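You operate a simulated robot arm through the tools that you are given. There is no shell and no other tool.

You run a simulated robot arm. Do the job below in one go: nothing can be reset, and whatever is moved stays where it is left.

TASK
Clamp the blue heel and sand the old glue off its top.
Fine: clamp it first; put the sanding block back; after the sanding set the lever to free and leave the heel in the clamp. What is to be rubbed or washed off counts as gone when no trace of it is left.

The check looks at the end state, three seconds after you hand in, the way a careful person would. Anything else that was tipped, shoved, dropped, spilled or broken makes it a failure.

THE ROBOT
A 6-joint arm with a two-finger gripper, fixed in place. Base frame: the origin is at the foot of the arm, x ahead of it, y to its left, z up; the work surface is at about z = 0. Units: m, rad, N and s.
With the tool pointing down near the work surface it reaches from about 0.24 to 0.62 m from the base axis. Its first joint turns from -1.152 to 1.152 rad. Payload 1.37 kg.
Tool frame: the origin (TCP) lies between the finger pads and is the grasp point; the fingertips stand 0.022 m ahead of it; z points along the fingers, y is the line along which they close. Largest opening 0.092 m; the body of the gripper starts 0.065 m behind the TCP.
Orientation is that of the tool frame in the base frame, as a unit quaternion [w, x, y, z]. With the fingers straight down and closing along the base's y, the tool's x points along the base's -x, its y along +y and its z along -z.

THE INTERFACE
- The arm moves only by the tool jog_arm. Its argument "commands" is a list of rows, each a list of 7 numbers: the turn, a rotation vector about the base's x, y, z in units of 6 degrees (1.0 is 6 degrees), then the shift along the base's x, y, z in units of 20 mm (1.0 is 20 mm), then the gripper command, from -1 (fully open) to 1 (shut), values between in proportion. In form: [[rx, ry, rz, tx, ty, tz, grip], ...]. A call has 1 to 20 rows; each row shifts and turns the commanded pose from where the row before left it. A call with a number of a shift or a turn outside -1 to 1 is refused whole. A row lasts 0.2 s, in which the tool goes at most 0.05 m and 0.15 rad; a call with a longer step from one row to the next is refused whole, and so is a gripper value outside its range. A pose out of reach is approached as far as the arm can. The call stops where the force on the tool passes 80 N (or 10 N more than at its start, if that is more) or the arm is blocked; 0.2 s more then pass. Each finger halts on what it meets, pressing with about 24 N; the grip force reading is that of the motor and also rises with nothing between the fingers. The clock runs only during rows and for 0.2 s after the last one: add rows that do not move to give the fingers time. It gives the time, the measured TCP pose, the force on the tool (base axes), the opening and the grip force at its end, in the units of the frame above (readings bear some noise), with the torque about the TCP (base axes, N m) and any sound that the robot's microphone picked up, and new pictures: "pictures" is both (left out), scene, wrist or none.
- Cameras (640 x 400 px; columns grow to the right, rows downward): "scene" is fixed at [0.0271, -0.4243, 0.59]; the picture's right is [0.84, -0.54, 0.00], its down [-0.28, -0.44, -0.85] and it looks along [0.46, 0.72, -0.53] (base axes); focal length 337 px, centre (320, 200). "wrist" rides on the gripper at [0.071, 0.019, -0.102] in the tool frame; the picture's right is [-0.26, 0.97, 0.00], its down [-0.75, -0.20, -0.62] and it looks along [-0.60, -0.16, 0.78] (tool axes); focal length 280 px, centre (320, 200). There is no depth. A picture from a camera that has moved, and an enlarged one, comes with that camera's place and axes in the base frame and with its lens.
- close_up(camera, box): a new picture of the part [left, top, right, bottom] of that camera's present view, enlarged. It takes no simulated time.
- sign_off(): hands the job in; it is judged then, once.

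Nothing tells you positions but the pictures and the camera data. Unless the task says otherwise, let go and move clear before handing in.

The tools are called after "Emit:" by a JSON object that holds its "name" and its "arguments". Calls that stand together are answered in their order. jog_arm: Moves the arm, as the interface text tells. Its arguments: {"type":"object","properties":{"commands":{"type":"array","items":{"type":"array","items":{"type":"number"}}},"pictures":{"type":"string","enum":["both","scene","wrist","none"]}},"required":["commands"]} The other tools are called the same way: close_up (camera, box) takes an enlarged picture of a part of a camera's view; sign_off () hands the job in.

At the start:

```text
time_s: 0.0
tcp_pos: [0.4503, -0.0048, 0.3161]
tool_rot: [0.0, 0.001, 1.0, -0.001]
force: [0.5, 0.6, -0.2]
torque: [-0.01, -0.05, 0.03]
width: 0.0921
grip_force: 0.1
```

scene: 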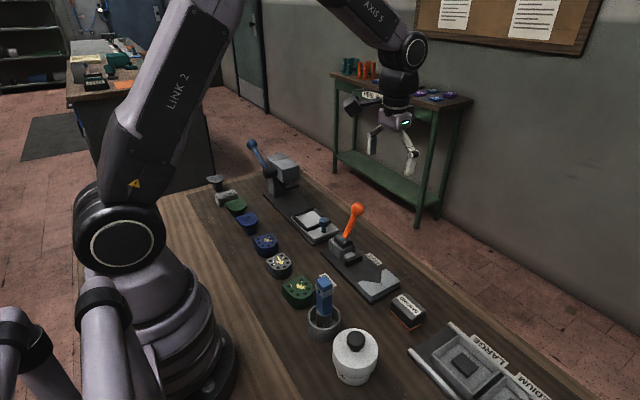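
wrist: 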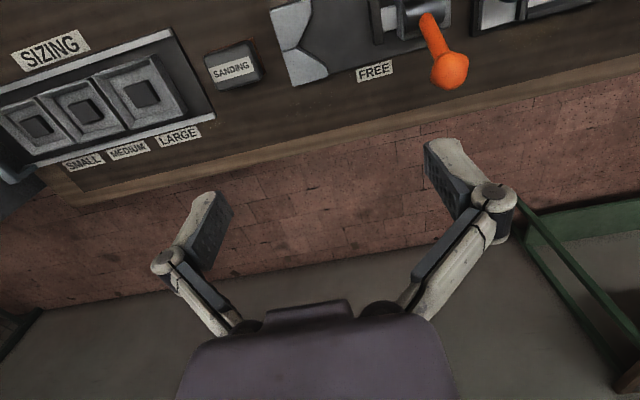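

I see a bench with a row of heels (green, blue, blue with glue, dark with glue, green with glue), a clamp with an orange lever, a sanding block and other things. First I take enlarged views to work out what is what.

Emit:
{"name": "close_up", "arguments": {"camera": "scene", "box": [200, 160, 360, 260]}}

Emit:
{"name": "close_up", "arguments": {"camera": "scene", "box": [280, 190, 440, 290]}}

Emit:
{"name": "close_up", "arguments": {"camera": "scene", "box": [260, 250, 500, 400]}}

Emit:
{"name": "close_up", "arguments": {"camera": "wrist", "box": [200, 0, 520, 200]}}

```text
4.00 times, centred on (280, 210) of scene
camera zoom: at [0.0271, -0.4243, 0.59], right [0.84, -0.54, 0.0], down [-0.28, -0.44, -0.85], along [0.46, 0.72, -0.53], focal length 1347 px, centre (480, 160)
```

zoom: 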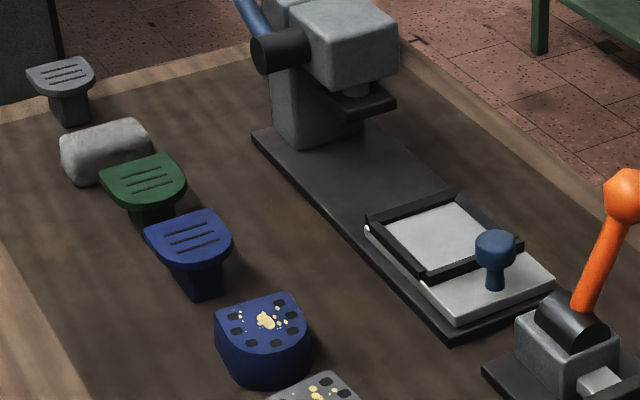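

```text
4.00 times, centred on (360, 240) of scene
camera zoom: at [0.0271, -0.4243, 0.59], right [0.84, -0.54, 0.0], down [-0.28, -0.44, -0.85], along [0.46, 0.72, -0.53], focal length 1347 px, centre (160, 40)
```

zoom: 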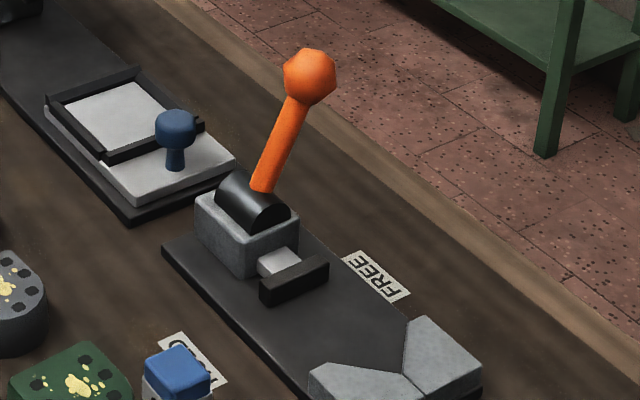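

```text
2.67 times, centred on (380, 325) of scene
camera zoom: at [0.0271, -0.4243, 0.59], right [0.84, -0.54, 0.0], down [-0.28, -0.44, -0.85], along [0.46, 0.72, -0.53], focal length 898 px, centre (160, -133)
```

zoom: 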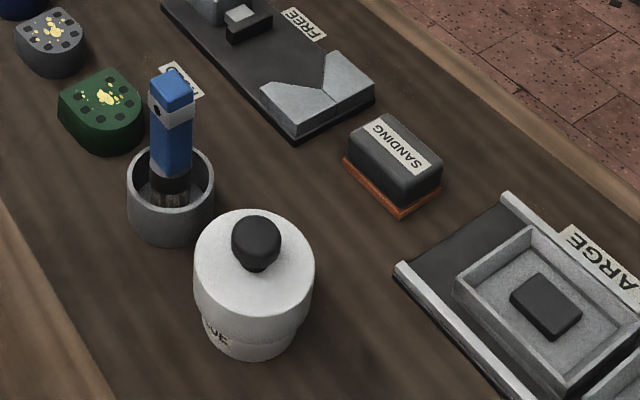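

```text
2.00 times, centred on (360, 100) of wrist
camera zoom: at [0.3794, 0.015, 0.417], right [0.26, 0.97, 0.0], down [0.75, -0.2, 0.63], along [0.6, -0.16, -0.78], focal length 561 px, centre (240, 400)
```

zoom: 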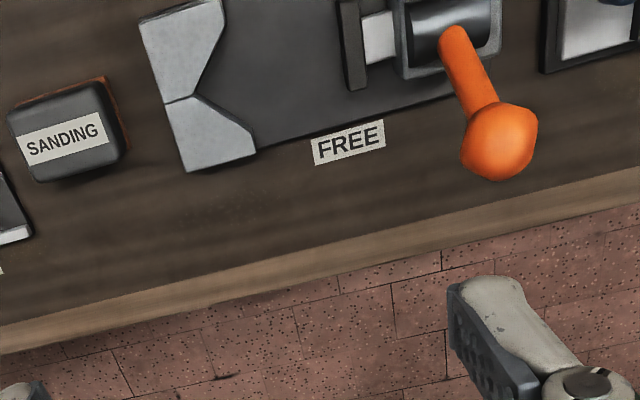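

The blue heel with glue on it looks to be near (0.285, 0.24), the clamp near x 0.45, y 0 to 0.15, with its lever leaning to the FREE (+x) side, and the sanding block near (0.435, -0.12). I will move the wrist camera over the heel for a better look.

Emit:
{"name": "jog_arm", "arguments": {"commands": [[0, 0, 0, -0.6, 1, 0, -1], [0, 0, 0, -0.6, 1, 0, -1], [0, 0, 0, -0.6, 1, 0, -1], [0, 0, 0, -0.6, 1, 0, -1], [0, 0, 0, -0.6, 1, 0, -1], [0, 0, 0, -0.6, 1, 0, -1], [0, 0, 0, -0.6, 1, 0, -1], [0, 0, 0, -0.6, 1, 0, -1], [0, 0, 0, -0.6, 1, 0, -1], [0, 0, 0, -0.6, 1, 0, -1], [0, 0, 0, 0, 0, 0, -1]]}}

```text
time_s: 2.4
tcp_pos: [0.3286, 0.1964, 0.3154]
tool_rot: [0.001, 0.0, 1.0, -0.001]
force: [-0.1, -0.2, -0.2]
torque: [-0.03, -0.02, -0.02]
width: 0.0919
grip_force: 0.1
camera wrist: at [0.2593, 0.2154, 0.4168], right [0.26, 0.97, 0.0], down [0.75, -0.2, 0.63], along [0.6, -0.16, -0.78], focal length 280 px, centre (320, 200)
```

scene: 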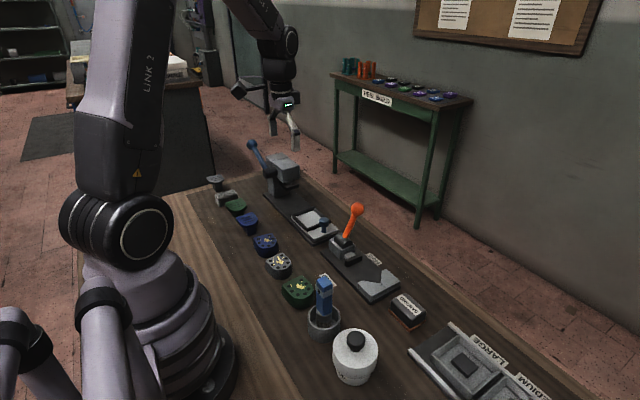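
wrist: 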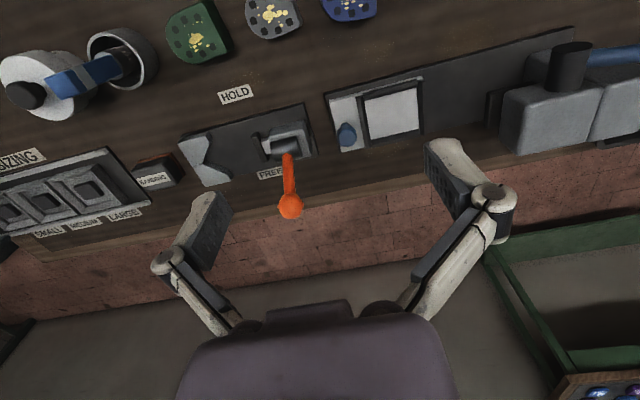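

The labels read FREE on the far side and HOLD on the near side of the clamp, and the blue heel with glue sits at the top edge of the wrist picture. I will tilt the wrist so that the camera looks straight down onto the heels and clamp.

Emit:
{"name": "jog_arm", "arguments": {"commands": [[0, 1, 0, 0, 0, 0, -1], [0, 1, 0, 0, 0, 0, -1], [0, 1, 0, 0, 0, 0, -1], [0, 1, 0, 0, 0, 0, -1], [0, 1, 0, 0, 0, 0, -1], [0, 0, 0, 0, 0, 0, -1]], "pictures": "wrist"}}

```text
time_s: 3.8
tcp_pos: [0.3295, 0.1963, 0.3167]
tool_rot: [-0.258, 0.001, 0.966, 0.0]
force: [0.0, 1.0, -0.6]
torque: [0.01, -0.03, -0.02]
width: 0.0919
grip_force: 0.1
camera wrist: at [0.3199, 0.2151, 0.4391], right [0.23, 0.97, -0.13], down [0.96, -0.2, 0.17], along [0.13, -0.16, -0.98], focal length 280 px, centre (320, 200)
```

wrist: 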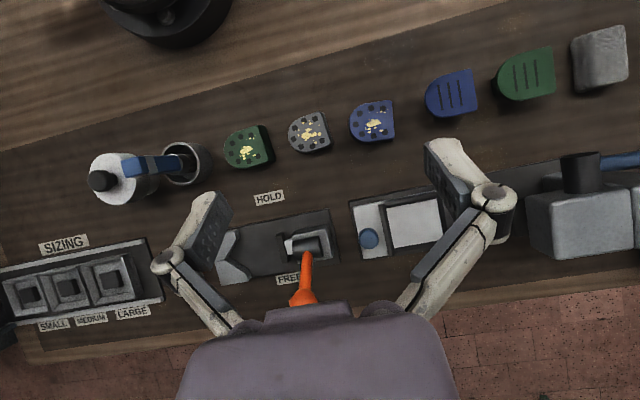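

Emit:
{"name": "close_up", "arguments": {"camera": "wrist", "box": [210, 80, 410, 205]}}

Emit:
{"name": "close_up", "arguments": {"camera": "wrist", "box": [190, 180, 390, 305]}}

Emit:
{"name": "close_up", "arguments": {"camera": "wrist", "box": [340, 60, 500, 160]}}

```text
3.20 times, centred on (310, 142) of wrist
camera zoom: at [0.3199, 0.2151, 0.4391], right [0.23, 0.97, -0.13], down [0.96, -0.2, 0.17], along [0.13, -0.16, -0.98], focal length 897 px, centre (352, 384)
```

zoom: 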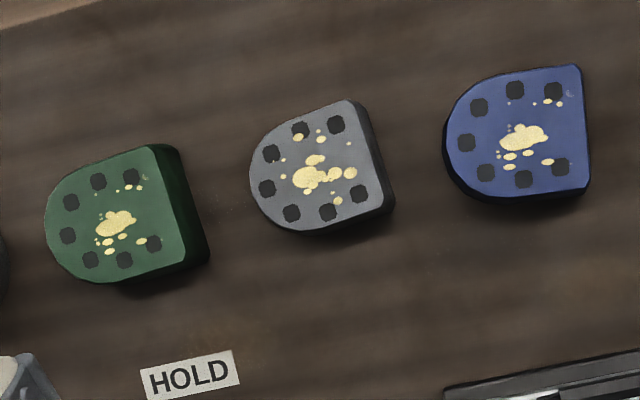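

```text
3.20 times, centred on (290, 242) of wrist
camera zoom: at [0.3199, 0.2151, 0.4391], right [0.23, 0.97, -0.13], down [0.96, -0.2, 0.17], along [0.13, -0.16, -0.98], focal length 897 px, centre (416, 64)
```

zoom: 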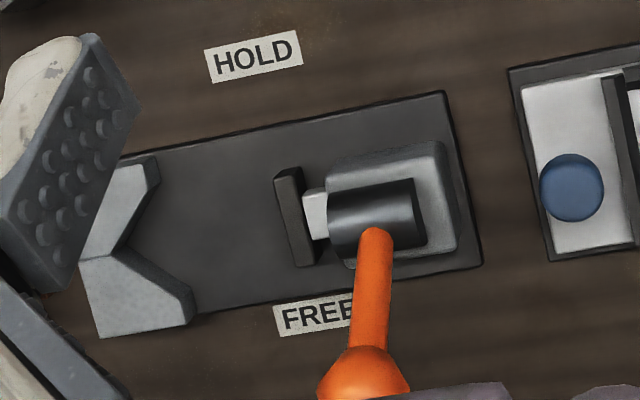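

```text
4.00 times, centred on (420, 110) of wrist
camera zoom: at [0.3199, 0.2151, 0.4391], right [0.23, 0.97, -0.13], down [0.96, -0.2, 0.17], along [0.13, -0.16, -0.98], focal length 1122 px, centre (-80, 560)
```

zoom: 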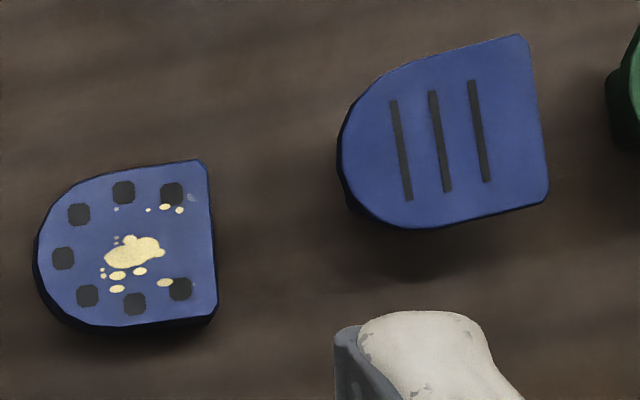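

The blue glued heel is D-shaped, about 52 mm wide and 60 mm long, with its round end toward -y, the same way the V-jaw of the clamp wants it. Next I look at the clamp from above, closer.

Emit:
{"name": "jog_arm", "arguments": {"commands": [[0, 0, 0, 0.8, -0.85, -0.4, -1], [0, 0, 0, 0.8, -0.85, -0.4, -1], [0, 0, 0, 0.8, -0.85, -0.4, -1], [0, 0, 0, 0.8, -0.85, -0.4, -1], [0, 0, 0, 0.8, -0.85, -0.4, -1], [0, 0, 0, 0.8, -0.85, -0.4, -1], [0, 0, 0, 0.8, -0.85, -0.4, -1], [0, 0, 0, 0.8, -0.85, -0.4, -1], [0, 0, 0, 0, 0, 0, -1]], "pictures": "both"}}

Emit:
{"name": "close_up", "arguments": {"camera": "scene", "box": [230, 215, 350, 290]}}

Emit:
{"name": "close_up", "arguments": {"camera": "scene", "box": [310, 190, 430, 340]}}

```text
time_s: 5.8
tcp_pos: [0.4584, 0.0594, 0.2513]
tool_rot: [-0.259, -0.001, 0.966, 0.0]
force: [-0.6, -0.3, 0.1]
torque: [0.01, 0.0, -0.01]
width: 0.092
grip_force: 0.1
camera wrist: at [0.4477, 0.079, 0.3746], right [0.23, 0.97, -0.13], down [0.96, -0.2, 0.17], along [0.13, -0.16, -0.98], focal length 280 px, centre (320, 200)
```

scene: 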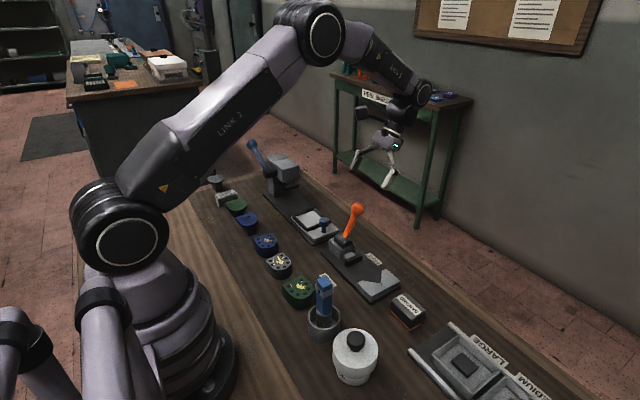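
wrist: 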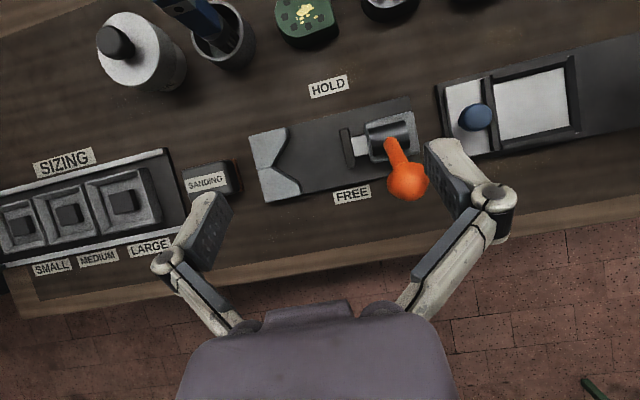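

```text
5.33 times, centred on (290, 252) of scene
camera zoom: at [0.0271, -0.4243, 0.59], right [0.84, -0.54, 0.0], down [-0.28, -0.44, -0.85], along [0.46, 0.72, -0.53], focal length 1796 px, centre (480, -80)
```

zoom: 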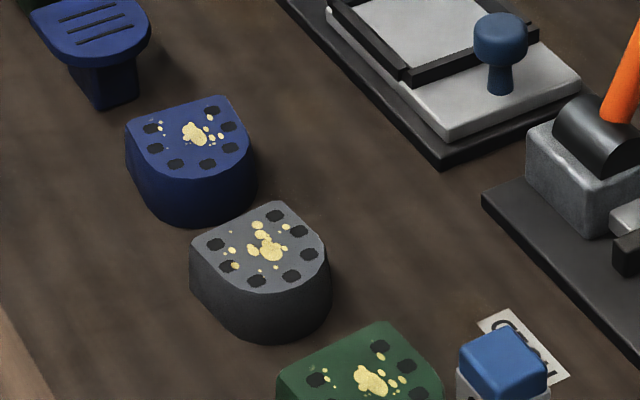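

```text
2.67 times, centred on (370, 265) of scene
camera zoom: at [0.0271, -0.4243, 0.59], right [0.84, -0.54, 0.0], down [-0.28, -0.44, -0.85], along [0.46, 0.72, -0.53], focal length 898 px, centre (187, 27)
```

zoom: 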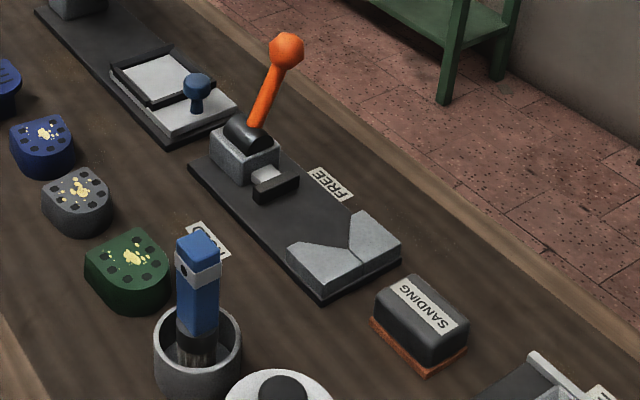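

Emit:
{"name": "close_up", "arguments": {"camera": "wrist", "box": [240, 70, 440, 220]}}

Emit:
{"name": "close_up", "arguments": {"camera": "wrist", "box": [160, 120, 320, 220]}}

```text
2.67 times, centred on (340, 145) of wrist
camera zoom: at [0.4477, 0.079, 0.3746], right [0.23, 0.97, -0.13], down [0.96, -0.2, 0.17], along [0.13, -0.16, -0.98], focal length 748 px, centre (267, 347)
```

zoom: 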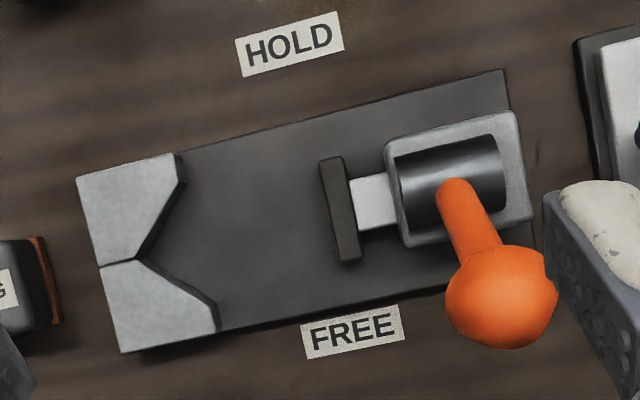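

```text
4.00 times, centred on (240, 170) of wrist
camera zoom: at [0.4477, 0.079, 0.3746], right [0.23, 0.97, -0.13], down [0.96, -0.2, 0.17], along [0.13, -0.16, -0.98], focal length 1122 px, centre (640, 320)
```

zoom: 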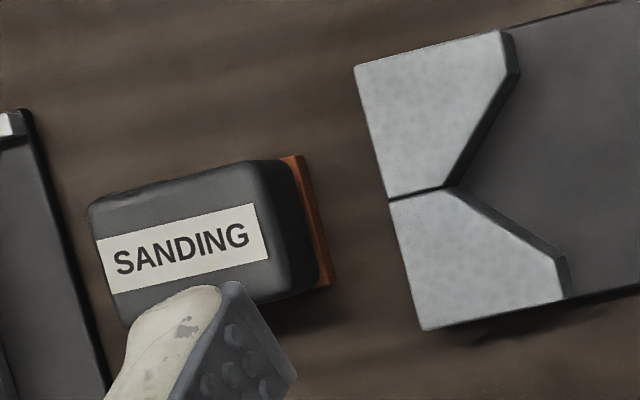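

The clamp is aligned with the base axes: V-block from x 0.397 to 0.483 with its apex near (0.440, -0.032), pusher face at y≈0.065, lever pivot near (0.441, 0.116) and knob near (0.483, 0.115, 0.13). I will level the wrist, turn it about 82° so the fingers close across the heel's width, and go above the heel.

Emit:
{"name": "jog_arm", "arguments": {"commands": [[0, -1, 0, 0, 0, 0.5, -1], [0, -1, 0, 0, 0, 0.5, -1], [0, -1, 0, 0, 0, 0.5, -1], [0, -1, 0, 0, 0, 0.5, -1], [0, -1, 0, 0, 0, 0.5, -1], [0, 0, 1, -0.62, 0.69, -0.28, -1], [0, 0, 1, -0.62, 0.69, -0.28, -1], [0, 0, 1, -0.62, 0.69, -0.28, -1], [0, 0, 1, -0.62, 0.69, -0.28, -1], [0, 0, 1, -0.62, 0.69, -0.28, -1], [0, 0, 1, -0.62, 0.69, -0.28, -1], [0, 0, 1, -0.62, 0.69, -0.28, -1], [0, 0, 1, -0.62, 0.69, -0.28, -1], [0, 0, 1, -0.62, 0.69, -0.28, -1], [0, 0, 1, -0.62, 0.69, -0.28, -1], [0, 0, 1, -0.62, 0.69, -0.28, -1], [0, 0, 1, -0.62, 0.69, -0.28, -1], [0, 0, 1, -0.62, 0.69, -0.28, -1], [0, 0, 0.68, -0.62, 0.69, -0.28, -1], [0, 0, 0, 0, 0, 0, -1]], "pictures": "both"}}

```text
time_s: 10.0
tcp_pos: [0.2838, 0.2518, 0.2226]
tool_rot: [0.002, -0.657, 0.754, 0.0]
force: [0.3, 0.4, -0.7]
torque: [0.02, -0.06, 0.02]
width: 0.0919
grip_force: 0.0
camera wrist: at [0.255, 0.1849, 0.324], right [-0.92, 0.39, 0.0], down [0.3, 0.72, 0.63], along [0.25, 0.58, -0.78], focal length 280 px, centre (320, 200)
```

scene: 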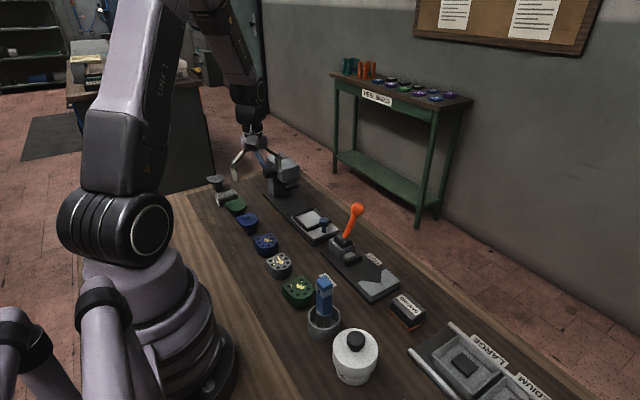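
wrist: 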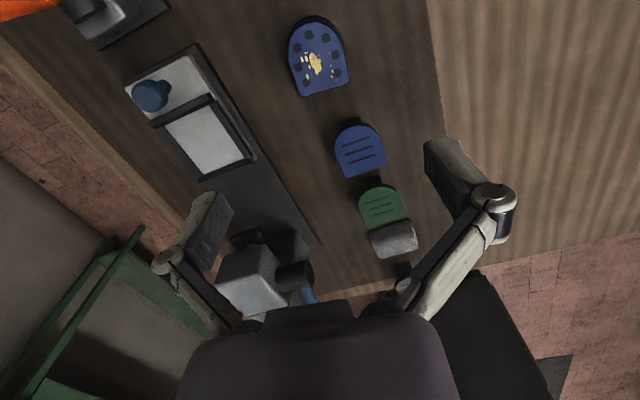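

Emit:
{"name": "close_up", "arguments": {"camera": "wrist", "box": [260, 0, 400, 110]}}

```text
3.64 times, centred on (330, 55) of wrist
camera zoom: at [0.255, 0.1849, 0.324], right [-0.92, 0.39, 0.0], down [0.3, 0.72, 0.63], along [0.25, 0.58, -0.78], focal length 1020 px, centre (284, 727)
```

zoom: 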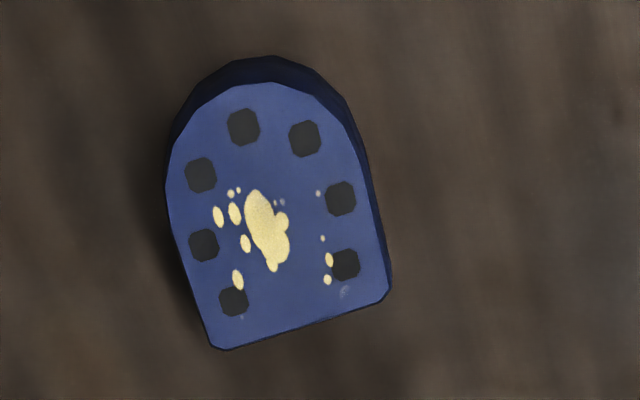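

The heel's centre line and the fingers agree within a couple of degrees, and the TCP is directly over the grasp point near (0.284, 0.252). I lower to just above the heel and look again.

Emit:
{"name": "jog_arm", "arguments": {"commands": [[0, 0, 0, 0, 0, -1, -1], [0, 0, 0, 0, 0, -1, -1], [0, 0, 0, 0, 0, -1, -1], [0, 0, 0, 0, 0, -1, -1], [0, 0, 0, 0, 0, -1, -1], [0, 0, 0, 0, 0, -1, -1], [0, 0, 0, 0, 0, -1, -1], [0, 0, 0, 0, 0, -0.8, -1], [0, 0, 0, 0, 0, 0, -1]], "pictures": "both"}}

Emit:
{"name": "close_up", "arguments": {"camera": "scene", "box": [210, 190, 330, 265]}}

```text
time_s: 12.0
tcp_pos: [0.2849, 0.2518, 0.0687]
tool_rot: [0.001, -0.657, 0.754, 0.0]
force: [0.2, -0.4, -0.5]
torque: [-0.02, 0.02, -0.01]
width: 0.0918
grip_force: 0.1
camera wrist: at [0.2557, 0.1853, 0.1687], right [-0.92, 0.39, 0.0], down [0.3, 0.72, 0.63], along [0.25, 0.58, -0.78], focal length 280 px, centre (320, 200)
```

scene: 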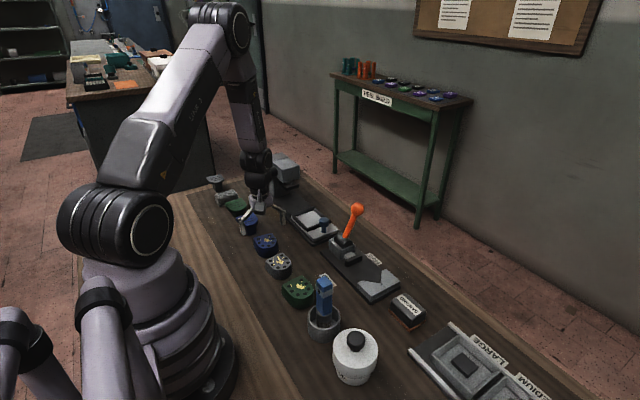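
wrist: 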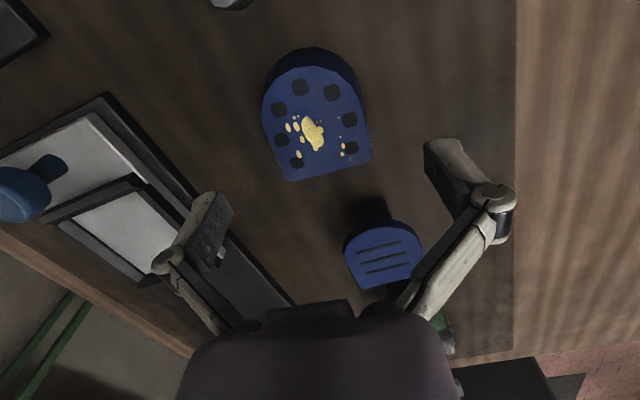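

```text
5.33 times, centred on (270, 228) of scene
camera zoom: at [0.0271, -0.4243, 0.59], right [0.84, -0.54, 0.0], down [-0.28, -0.44, -0.85], along [0.46, 0.72, -0.53], focal length 1796 px, centre (587, 53)
```

zoom: 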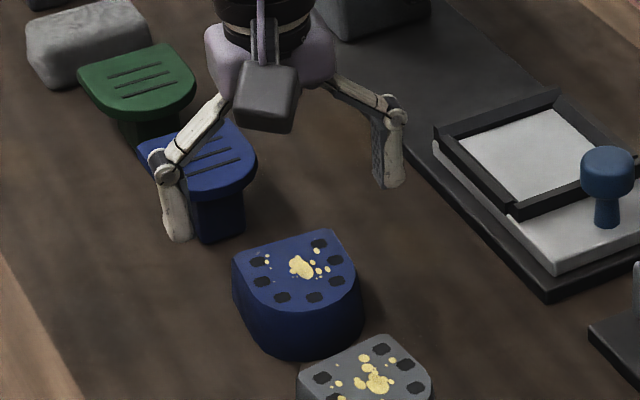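

The heel is centred between the fingers with clear space on both sides. I lower so the fingertips end about 5 mm above the table and close on it.

Emit:
{"name": "jog_arm", "arguments": {"commands": [[0, 0, 0, 0, 0, -0.7, -1], [0, 0, 0, 0, 0, -0.7, -1], [0, 0, 0, 0, 0, -0.6, -1], [0, 0, 0, 0, 0, 0, -1], [0, 0, 0, 0, 0, 0, 1], [0, 0, 0, 0, 0, 0, 1], [0, 0, 0, 0, 0, 0, 1], [0, 0, 0, 0, 0, 0, 1], [0, 0, 0, 0, 0, 0, 1]], "pictures": "both"}}

Emit:
{"name": "close_up", "arguments": {"camera": "scene", "box": [210, 190, 330, 265]}}

```text
time_s: 14.0
tcp_pos: [0.2843, 0.2534, 0.0284]
tool_rot: [0.001, -0.657, 0.754, -0.001]
force: [0.2, -0.8, 7.7]
torque: [-0.05, 0.02, 0.07]
width: 0.0553
grip_force: 24.0
camera wrist: at [0.256, 0.1852, 0.1288], right [-0.92, 0.39, 0.0], down [0.3, 0.72, 0.63], along [0.25, 0.58, -0.78], focal length 280 px, centre (320, 200)
```

scene: 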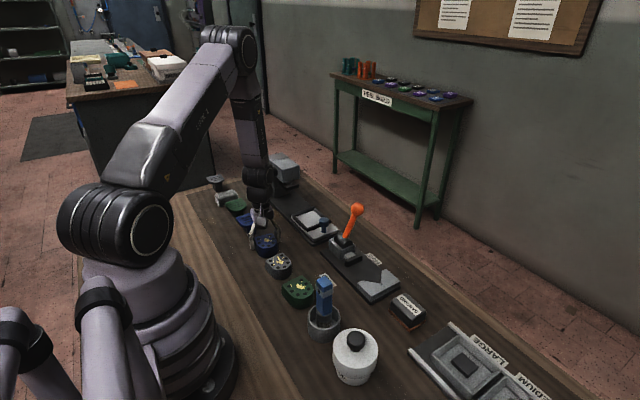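
wrist: 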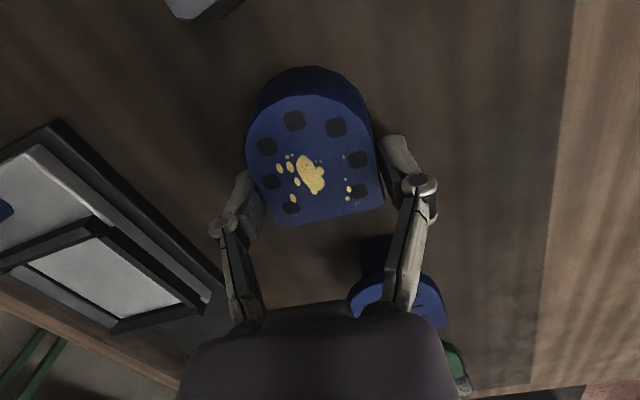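

```text
5.33 times, centred on (270, 228) of scene
camera zoom: at [0.0271, -0.4244, 0.59], right [0.84, -0.54, 0.0], down [-0.28, -0.44, -0.85], along [0.46, 0.72, -0.53], focal length 1796 px, centre (587, 53)
```

zoom: 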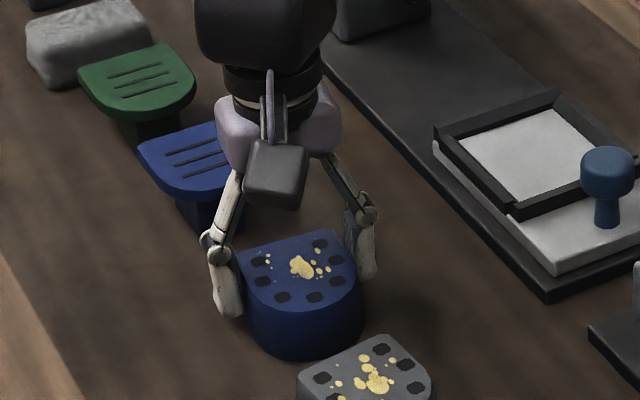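

The fingers closed on the heel at a width of 55 mm with a solid grip. I lift it and check that it comes along.

Emit:
{"name": "jog_arm", "arguments": {"commands": [[0, 0, 0, 0, 0, 0.5, 1], [0, 0, 0, 0, 0, 1, 1], [0, 0, 0, 0, 0, 1, 1], [0, 0, 0, 0, 0, 1, 1], [0, 0, 0, 0, 0, 1, 1], [0, 0, 0, 0, 0, 0.5, 1], [0, 0, 0, 0, 0, 0, 1]], "pictures": "both"}}

Emit:
{"name": "close_up", "arguments": {"camera": "scene", "box": [210, 160, 330, 265]}}

```text
time_s: 15.6
tcp_pos: [0.2848, 0.253, 0.1279]
tool_rot: [0.001, -0.657, 0.754, -0.001]
force: [0.2, 0.0, -1.1]
torque: [0.02, -0.01, 0.0]
width: 0.0552
grip_force: 24.3
camera wrist: at [0.2559, 0.1846, 0.2289], right [-0.92, 0.39, 0.0], down [0.31, 0.72, 0.63], along [0.25, 0.58, -0.78], focal length 280 px, centre (320, 200)
```

scene: 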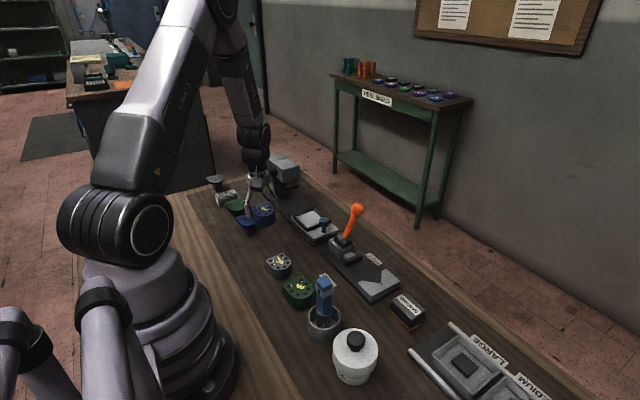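
wrist: 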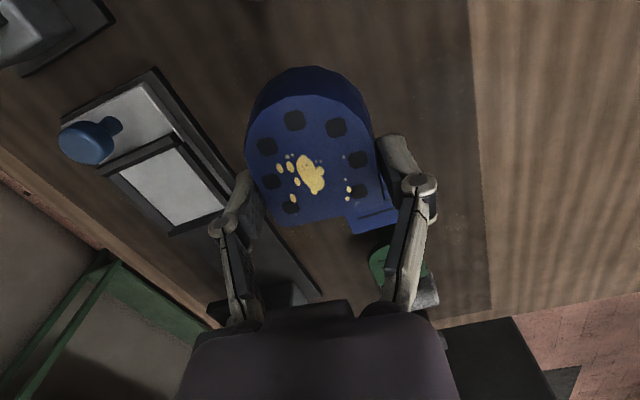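

```text
3.81 times, centred on (270, 212) of scene
camera zoom: at [0.0271, -0.4243, 0.59], right [0.84, -0.54, 0.0], down [-0.28, -0.44, -0.85], along [0.46, 0.72, -0.53], focal length 1283 px, centre (510, 152)
```

zoom: 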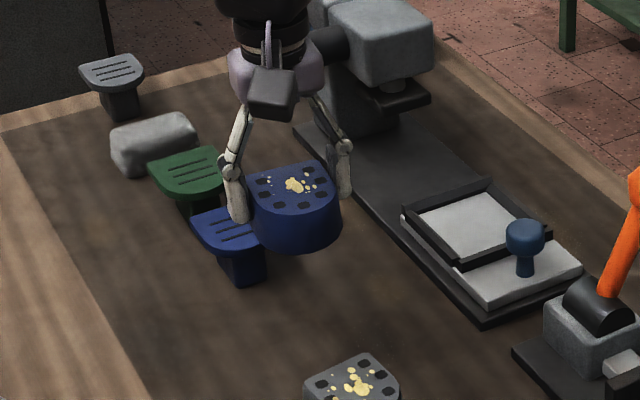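

Emit:
{"name": "close_up", "arguments": {"camera": "wrist", "box": [210, 50, 450, 250]}}

```text
2.00 times, centred on (330, 150) of wrist
camera zoom: at [0.2559, 0.1846, 0.2289], right [-0.92, 0.39, 0.0], down [0.31, 0.72, 0.63], along [0.25, 0.58, -0.78], focal length 561 px, centre (300, 300)
```

zoom: 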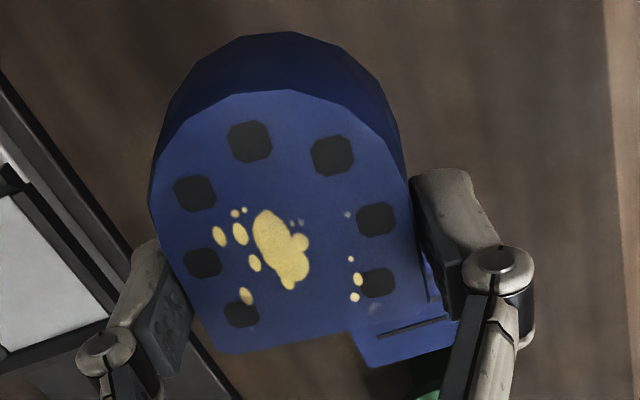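

The heel is held square: flat side 20 mm behind the TCP, tip 40 mm ahead, 55 mm wide. I carry it high over to the clamp, turning it so its flat lies parallel to the pusher.

Emit:
{"name": "jog_arm", "arguments": {"commands": [[0, 0, 0, 0, 0, 1, 1], [0, 0, 0, 0, 0, 1, 1], [0, 0, 0, 0, 0, 1, 1], [0, 0, 0.13, 0.647, -0.954, 0.05, 1], [0, 0, 0.13, 0.647, -0.954, 0.05, 1], [0, 0, 0.13, 0.647, -0.954, 0.05, 1], [0, 0, 0.13, 0.647, -0.954, 0.05, 1], [0, 0, 0.13, 0.647, -0.954, 0.05, 1], [0, 0, 0.13, 0.647, -0.954, 0.05, 1], [0, 0, 0.13, 0.647, -0.954, 0.05, 1], [0, 0, 0.13, 0.647, -0.954, 0.05, 1], [0, 0, 0.13, 0.647, -0.954, 0.05, 1], [0, 0, 0.15, 0.647, -0.954, 0.05, 1], [0, 0, 0, 0.647, -0.954, 0.05, 1], [0, 0, 0, 0.647, -0.954, 0.05, 1], [0, 0, 0, 0, 0, 0, 1]], "pictures": "both"}}

```text
time_s: 19.0
tcp_pos: [0.4401, 0.0232, 0.2011]
tool_rot: [-0.001, 0.707, -0.707, 0.0]
force: [0.0, -0.3, -1.1]
torque: [0.0, -0.04, 0.02]
width: 0.0553
grip_force: 24.7
camera wrist: at [0.4208, -0.0479, 0.301], right [-0.97, 0.26, 0.0], down [0.2, 0.75, 0.63], along [0.16, 0.6, -0.78], focal length 280 px, centre (320, 200)
```

scene: 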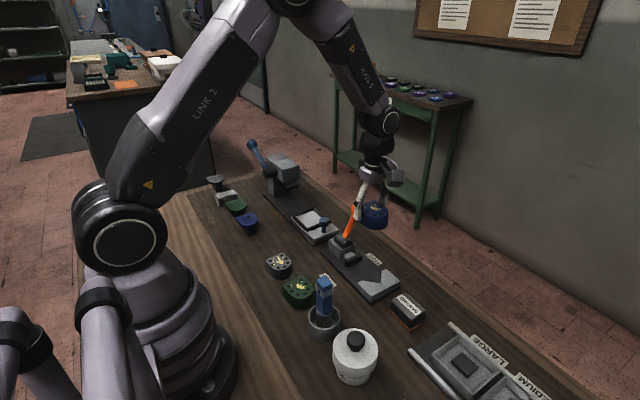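
wrist: 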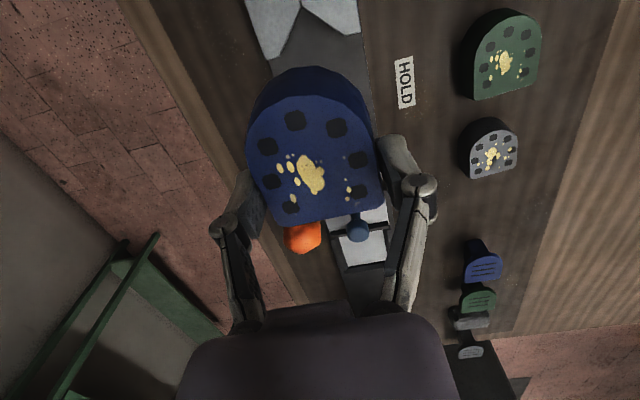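

Emit:
{"name": "close_up", "arguments": {"camera": "wrist", "box": [230, 0, 390, 100]}}

```text
4.00 times, centred on (310, 50) of wrist
camera zoom: at [0.4208, -0.0479, 0.301], right [-0.97, 0.26, 0.0], down [0.2, 0.75, 0.63], along [0.16, 0.6, -0.78], focal length 1122 px, centre (360, 800)
```

zoom: 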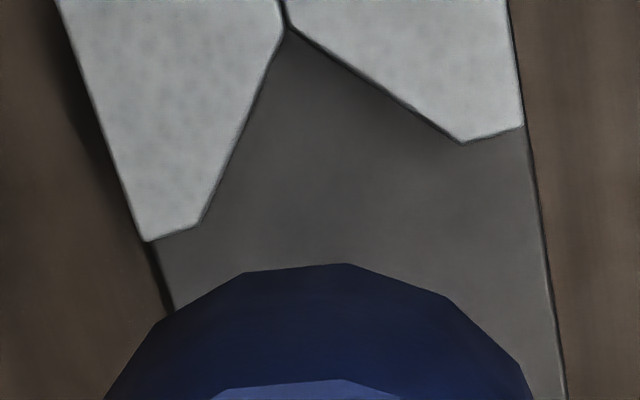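

The heel is centred on the V (x≈0.440) and a few millimetres short of touching it. I lower it close to the plate.

Emit:
{"name": "jog_arm", "arguments": {"commands": [[0, 0, 0, 0, 0, -1, 1], [0, 0, 0, 0, 0, -1, 1], [0, 0, 0, 0, 0, -1, 1], [0, 0, 0, 0, 0, -1, 1], [0, 0, 0, 0, 0, -1, 1], [0, 0, 0, 0, 0, -1, 1], [0, 0, 0, 0, 0, -0.8, 1], [0, 0, 0, 0, 0, -0.4, 1], [0, 0, 0, 0, 0, 0, 1]], "pictures": "both"}}

Emit:
{"name": "close_up", "arguments": {"camera": "scene", "box": [300, 190, 440, 310]}}

```text
time_s: 21.0
tcp_pos: [0.4397, 0.0247, 0.0539]
tool_rot: [-0.002, 0.707, -0.707, 0.0]
force: [-0.4, 0.0, -1.2]
torque: [0.01, -0.02, 0.01]
width: 0.0554
grip_force: 23.9
camera wrist: at [0.4206, -0.0471, 0.156], right [-0.97, 0.26, 0.0], down [0.2, 0.75, 0.63], along [0.16, 0.6, -0.78], focal length 280 px, centre (320, 200)
```

scene: 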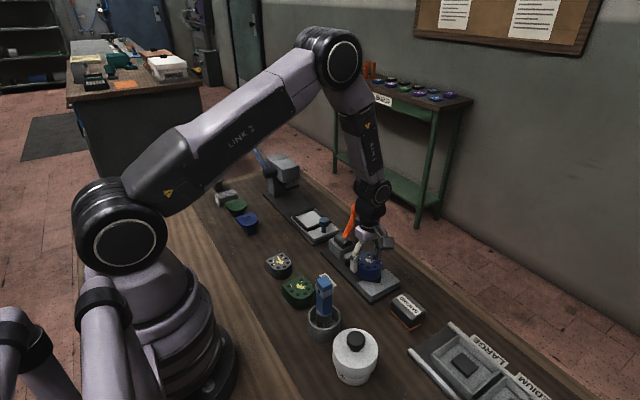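
wrist: 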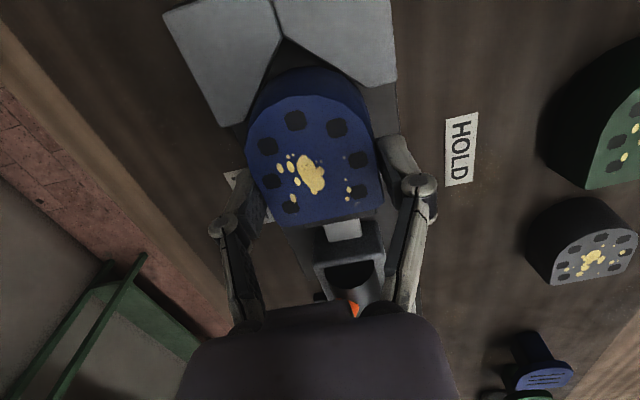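

```text
3.33 times, centred on (370, 250) of scene
camera zoom: at [0.0271, -0.4243, 0.59], right [0.84, -0.54, 0.0], down [-0.28, -0.44, -0.85], along [0.46, 0.72, -0.53], focal length 1122 px, centre (153, 33)
```

zoom: 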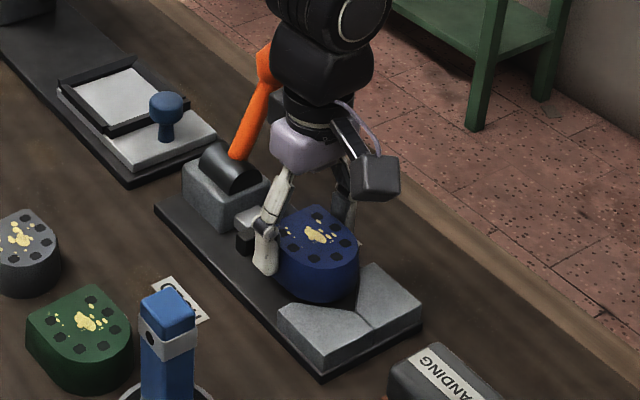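

Heel and V line up well and the fingers clear the V-block and the pusher. I now lower in small steps until it touches the plate.

Emit:
{"name": "jog_arm", "arguments": {"commands": [[0, 0, 0, 0, 0, -0.3, 1], [0, 0, 0, 0, 0, -0.25, 1], [0, 0, 0, 0, 0, -0.1, 1], [0, 0, 0, 0, 0, 0, 1]], "pictures": "none"}}

```text
time_s: 22.0
tcp_pos: [0.4402, 0.0257, 0.0433]
tool_rot: [-0.002, 0.708, -0.707, 0.0]
force: [4.4, 5.2, 0.6]
torque: [0.1, -0.1, 0.08]
width: 0.055
grip_force: 24.2
```

There is a light sideways contact (about +x, +y), so the heel's round end seems to touch one V face a bit early. I back off 4 mm in +y and keep lowering.

Emit:
{"name": "jog_arm", "arguments": {"commands": [[0, 0, 0, 0.03, 0.2, 0, 1], [0, 0, 0, 0, 0, 0, 1], [0, 0, 0, 0, 0, 0, 1]], "pictures": "wrist"}}

Emit:
{"name": "close_up", "arguments": {"camera": "wrist", "box": [150, 0, 430, 240]}}

```text
time_s: 22.8
tcp_pos: [0.4403, 0.0283, 0.0423]
tool_rot: [0.001, -0.707, 0.707, 0.001]
force: [-0.4, -0.3, -0.8]
torque: [0.03, -0.01, -0.01]
width: 0.0551
grip_force: 23.9
camera wrist: at [0.4208, -0.0428, 0.1435], right [-0.97, 0.26, 0.0], down [0.2, 0.75, 0.63], along [0.16, 0.6, -0.78], focal length 280 px, centre (320, 200)
```

wrist: 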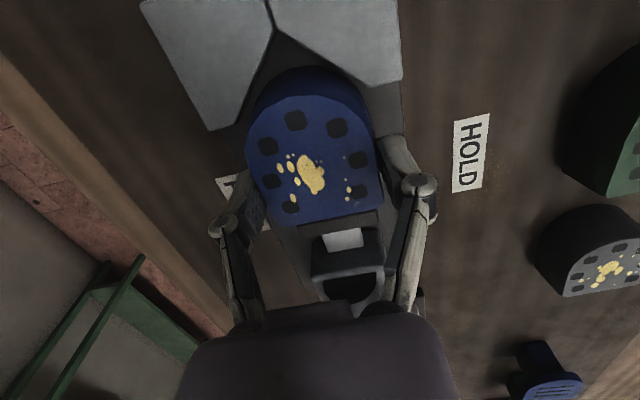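

```text
1.67 times, centred on (290, 120) of wrist
camera zoom: at [0.4208, -0.0428, 0.1435], right [-0.97, 0.26, 0.0], down [0.2, 0.75, 0.63], along [0.16, 0.6, -0.78], focal length 467 px, centre (370, 333)
```

zoom: 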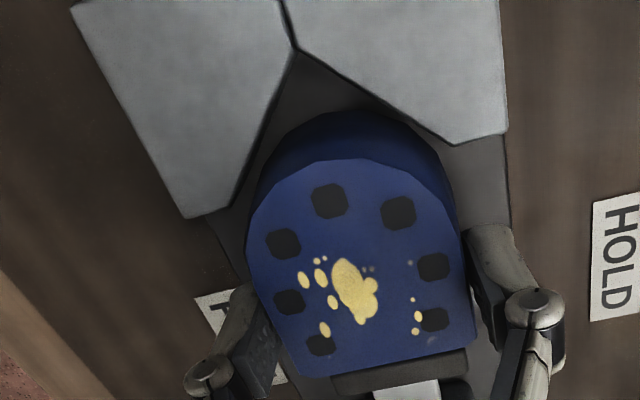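

Contact is relieved. I go on downward by small steps.

Emit:
{"name": "jog_arm", "arguments": {"commands": [[0, 0, 0, 0, 0, -0.1, 1], [0, 0, 0, 0, 0, -0.1, 1], [0, 0, 0, 0, 0, 0, 1]], "pictures": "none"}}

```text
time_s: 23.6
tcp_pos: [0.4402, 0.0283, 0.0384]
tool_rot: [0.001, -0.707, 0.707, 0.001]
force: [0.4, -0.2, -0.8]
torque: [0.04, -0.01, 0.01]
width: 0.0552
grip_force: 24.3
```

Emit:
{"name": "jog_arm", "arguments": {"commands": [[0, 0, 0, 0, 0, -0.1, 1], [0, 0, 0, 0, 0, 0, 1]], "pictures": "none"}}

```text
time_s: 24.2
tcp_pos: [0.4409, 0.0271, 0.038]
tool_rot: [-0.002, 0.708, -0.706, 0.0]
force: [-6.7, 0.5, 20.5]
torque: [-0.02, 0.18, 0.06]
width: 0.0557
grip_force: 24.2
```

The heel sits on the plate (20 N upward at TCP z 0.038, so the plate is about 10 mm thick). I ease off half a millimetre, let go, and rise.

Emit:
{"name": "jog_arm", "arguments": {"commands": [[0, 0, 0, 0, 0, 0.04, 1], [0, 0, 0, 0, 0, 0, 0.2], [0, 0, 0, 0, 0, 0, -0.3], [0, 0, 0, 0, 0, 0, -0.3], [0, 0, 0, 0, 0, 0, -0.3], [0, 0, 0, 0, 0, 0.3, -0.3], [0, 0, 0, 0, 0, 1, -0.3], [0, 0, 0, 0, 0, 1, -0.3], [0, 0, 0, 0, 0, 1, -0.3], [0, 0, 0, 0, 0, 1, -0.3], [0, 0, 0, 0, 0, 1, -0.3], [0, 0, 0, 0, 0, 1, -0.3], [0, 0, 0, 0, 0, 1, -0.3], [0, 0, 0, 0, 0, 1, -0.3], [0, 0, 0, 0, 0, 0, -0.3]], "pictures": "both"}}

Emit:
{"name": "close_up", "arguments": {"camera": "wrist", "box": [200, 0, 440, 150]}}

Emit:
{"name": "close_up", "arguments": {"camera": "scene", "box": [300, 190, 440, 310]}}

```text
time_s: 27.4
tcp_pos: [0.4402, 0.0285, 0.2049]
tool_rot: [-0.001, 0.708, -0.706, 0.0]
force: [-0.1, 0.3, -0.7]
torque: [-0.01, 0.01, 0.01]
width: 0.0598
grip_force: 0.1
camera wrist: at [0.4209, -0.0431, 0.305], right [-0.97, 0.26, 0.0], down [0.2, 0.75, 0.63], along [0.16, 0.6, -0.78], focal length 280 px, centre (320, 200)
```

scene: 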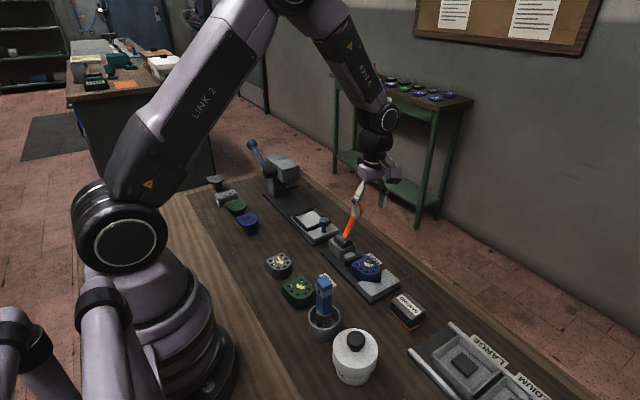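
wrist: 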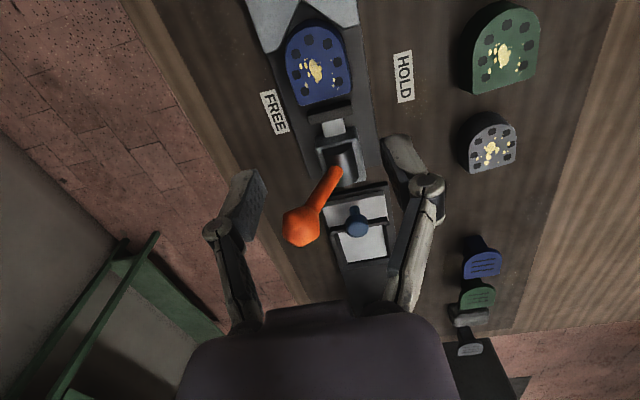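

```text
2.67 times, centred on (320, 75) of wrist
camera zoom: at [0.4209, -0.0431, 0.305], right [-0.97, 0.26, 0.0], down [0.2, 0.75, 0.63], along [0.16, 0.6, -0.78], focal length 748 px, centre (320, 533)
```

zoom: 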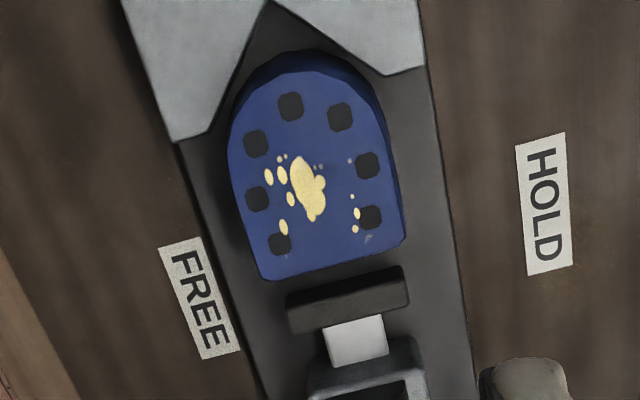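

```text
3.33 times, centred on (370, 250) of scene
camera zoom: at [0.0271, -0.4243, 0.59], right [0.84, -0.54, 0.0], down [-0.28, -0.44, -0.85], along [0.46, 0.72, -0.53], focal length 1122 px, centre (153, 33)
```

zoom: 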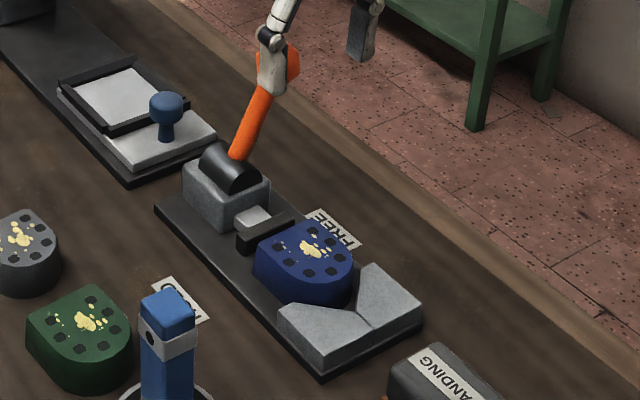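

The heel sits squarely between the V and the pusher. Now I turn the wrist back, shut the fingers and go to the far (+x) side of the lever knob, staying above it.

Emit:
{"name": "jog_arm", "arguments": {"commands": [[0, 0, 0, 0, 0, 0.8, 1], [0, 0, -1, 0.317, 0.288, 0, 1], [0, 0, -1, 0.317, 0.288, 0, 1], [0, 0, -1, 0.317, 0.288, 0, 1], [0, 0, -1, 0.317, 0.288, 0, 1], [0, 0, -1, 0.317, 0.288, 0, 1], [0, 0, -1, 0.317, 0.288, 0, 1], [0, 0, -1, 0.317, 0.288, 0, 1], [0, 0, -1, 0.317, 0.288, 0, 1], [0, 0, -1, 0.317, 0.288, 0, 1], [0, 0, -1, 0.317, 0.288, 0, 1], [0, 0, -1, 0.317, 0.288, 0, 1], [0, 0, -1, 0.317, 0.288, 0, 1], [0, 0, -1, 0.317, 0.288, 0, 1], [0, 0, -1, 0.317, 0.288, 0, 1], [0, 0, -1, 0.317, 0.288, 0, 1], [0, 0, 0, 0, 0, 0, 1]], "pictures": "both"}}

```text
time_s: 31.0
tcp_pos: [0.5334, 0.1152, 0.2199]
tool_rot: [0.001, 0.0, 1.0, -0.001]
force: [0.6, 0.7, -1.0]
torque: [0.0, 0.03, 0.02]
width: 0.0
grip_force: 24.0
camera wrist: at [0.4637, 0.134, 0.3206], right [0.26, 0.96, 0.0], down [0.75, -0.2, 0.63], along [0.6, -0.17, -0.78], focal length 280 px, centre (320, 200)
```

scene: 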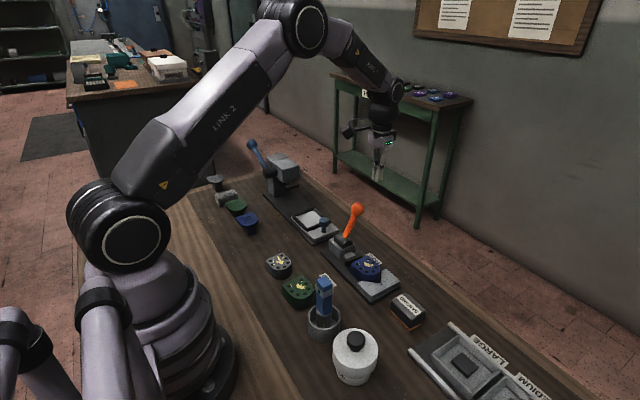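
wrist: 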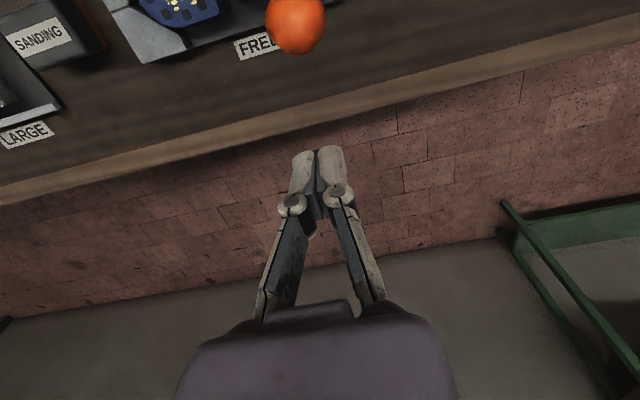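

The knob is at about (0.480, 0.1155, 0.133), straight in -x from the closed fingers. I descend beside it and begin to push gently toward HOLD.

Emit:
{"name": "jog_arm", "arguments": {"commands": [[0, 0, 0, 0, 0, -1, 1], [0, 0, 0, 0, 0, -1, 1], [0, 0, 0, 0, 0, -1, 1], [0, 0, 0, 0, 0, -1, 1], [0, 0, 0, 0, 0, -0.5, 1], [0, 0, 0, -0.5, 0, 0, 1], [0, 0, 0, -0.5, 0, 0, 1], [0, 0, 0, -0.5, 0, 0, 1], [0, 0, 0, -0.3, 0, 0, 1], [0, 0, 0, 0, 0, 0, 1]], "pictures": "both"}}

```text
time_s: 33.2
tcp_pos: [0.4985, 0.1142, 0.1315]
tool_rot: [0.002, -0.001, 1.0, 0.0]
force: [3.9, 0.1, 2.1]
torque: [-0.03, 0.01, 0.02]
width: 0.0001
grip_force: 28.1
camera wrist: at [0.4278, 0.1338, 0.2307], right [0.26, 0.97, 0.0], down [0.75, -0.2, 0.63], along [0.61, -0.16, -0.78], focal length 280 px, centre (320, 200)
```

scene: 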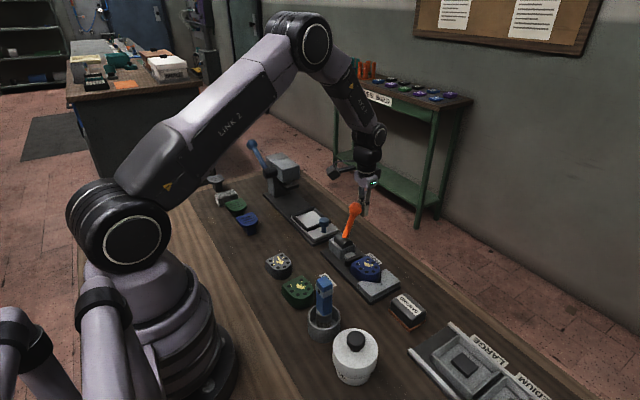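
wrist: 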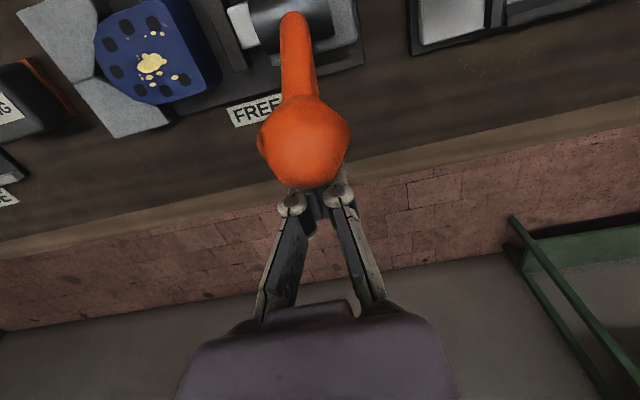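

Contact with the knob has begun at x 0.4985 with only about 4 N. I keep pushing in -x in small steps.

Emit:
{"name": "jog_arm", "arguments": {"commands": [[0, 0, 0, -0.5, 0, 0, 1], [0, 0, 0, -0.5, 0, 0, 1], [0, 0, 0, -0.5, 0, 0, 1], [0, 0, 0, 0, 0, 0, 1]], "pictures": "wrist"}}

```text
time_s: 34.2
tcp_pos: [0.4678, 0.1143, 0.129]
tool_rot: [0.002, 0.001, 1.0, -0.001]
force: [-0.1, 0.2, 0.8]
torque: [-0.01, -0.01, 0.01]
width: 0.0001
grip_force: 28.0
camera wrist: at [0.3972, 0.1338, 0.2304], right [0.26, 0.97, 0.0], down [0.75, -0.2, 0.63], along [0.6, -0.16, -0.78], focal length 280 px, centre (320, 200)
```

wrist: 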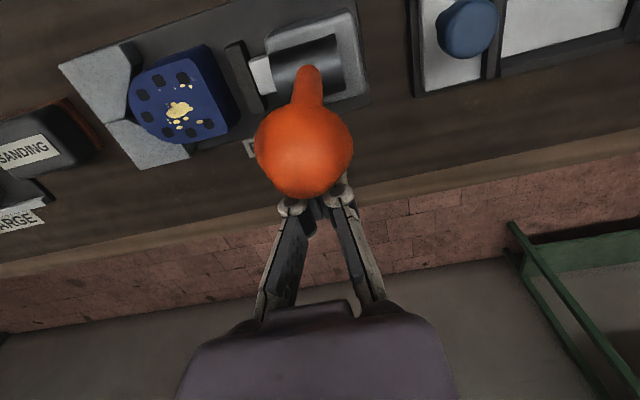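

Emit:
{"name": "jog_arm", "arguments": {"commands": [[0, 0, 0, -0.5, 0, 0, 1], [0, 0, 0, -0.5, 0, 0, 1], [0, 0, 0, -0.5, 0, 0, 1], [0, 0, 0, 0, 0, 0, 1]], "pictures": "wrist"}}

```text
time_s: 35.2
tcp_pos: [0.4373, 0.1154, 0.1301]
tool_rot: [0.001, 0.0, 1.0, -0.001]
force: [-0.1, -0.7, 0.3]
torque: [-0.01, -0.01, 0.01]
width: 0.0
grip_force: 27.3
camera wrist: at [0.3674, 0.1342, 0.2306], right [0.26, 0.97, 0.0], down [0.75, -0.2, 0.63], along [0.6, -0.16, -0.78], focal length 280 px, centre (320, 200)
```

wrist: 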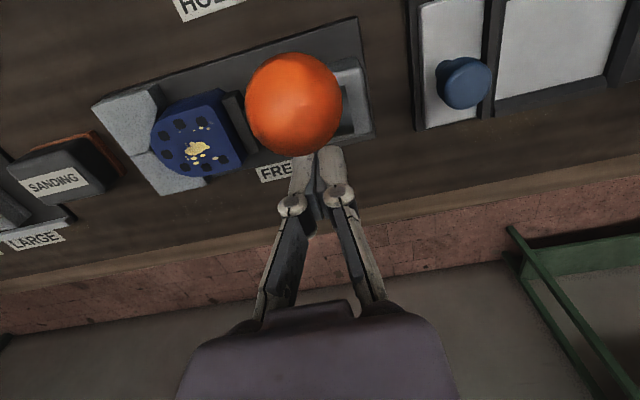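

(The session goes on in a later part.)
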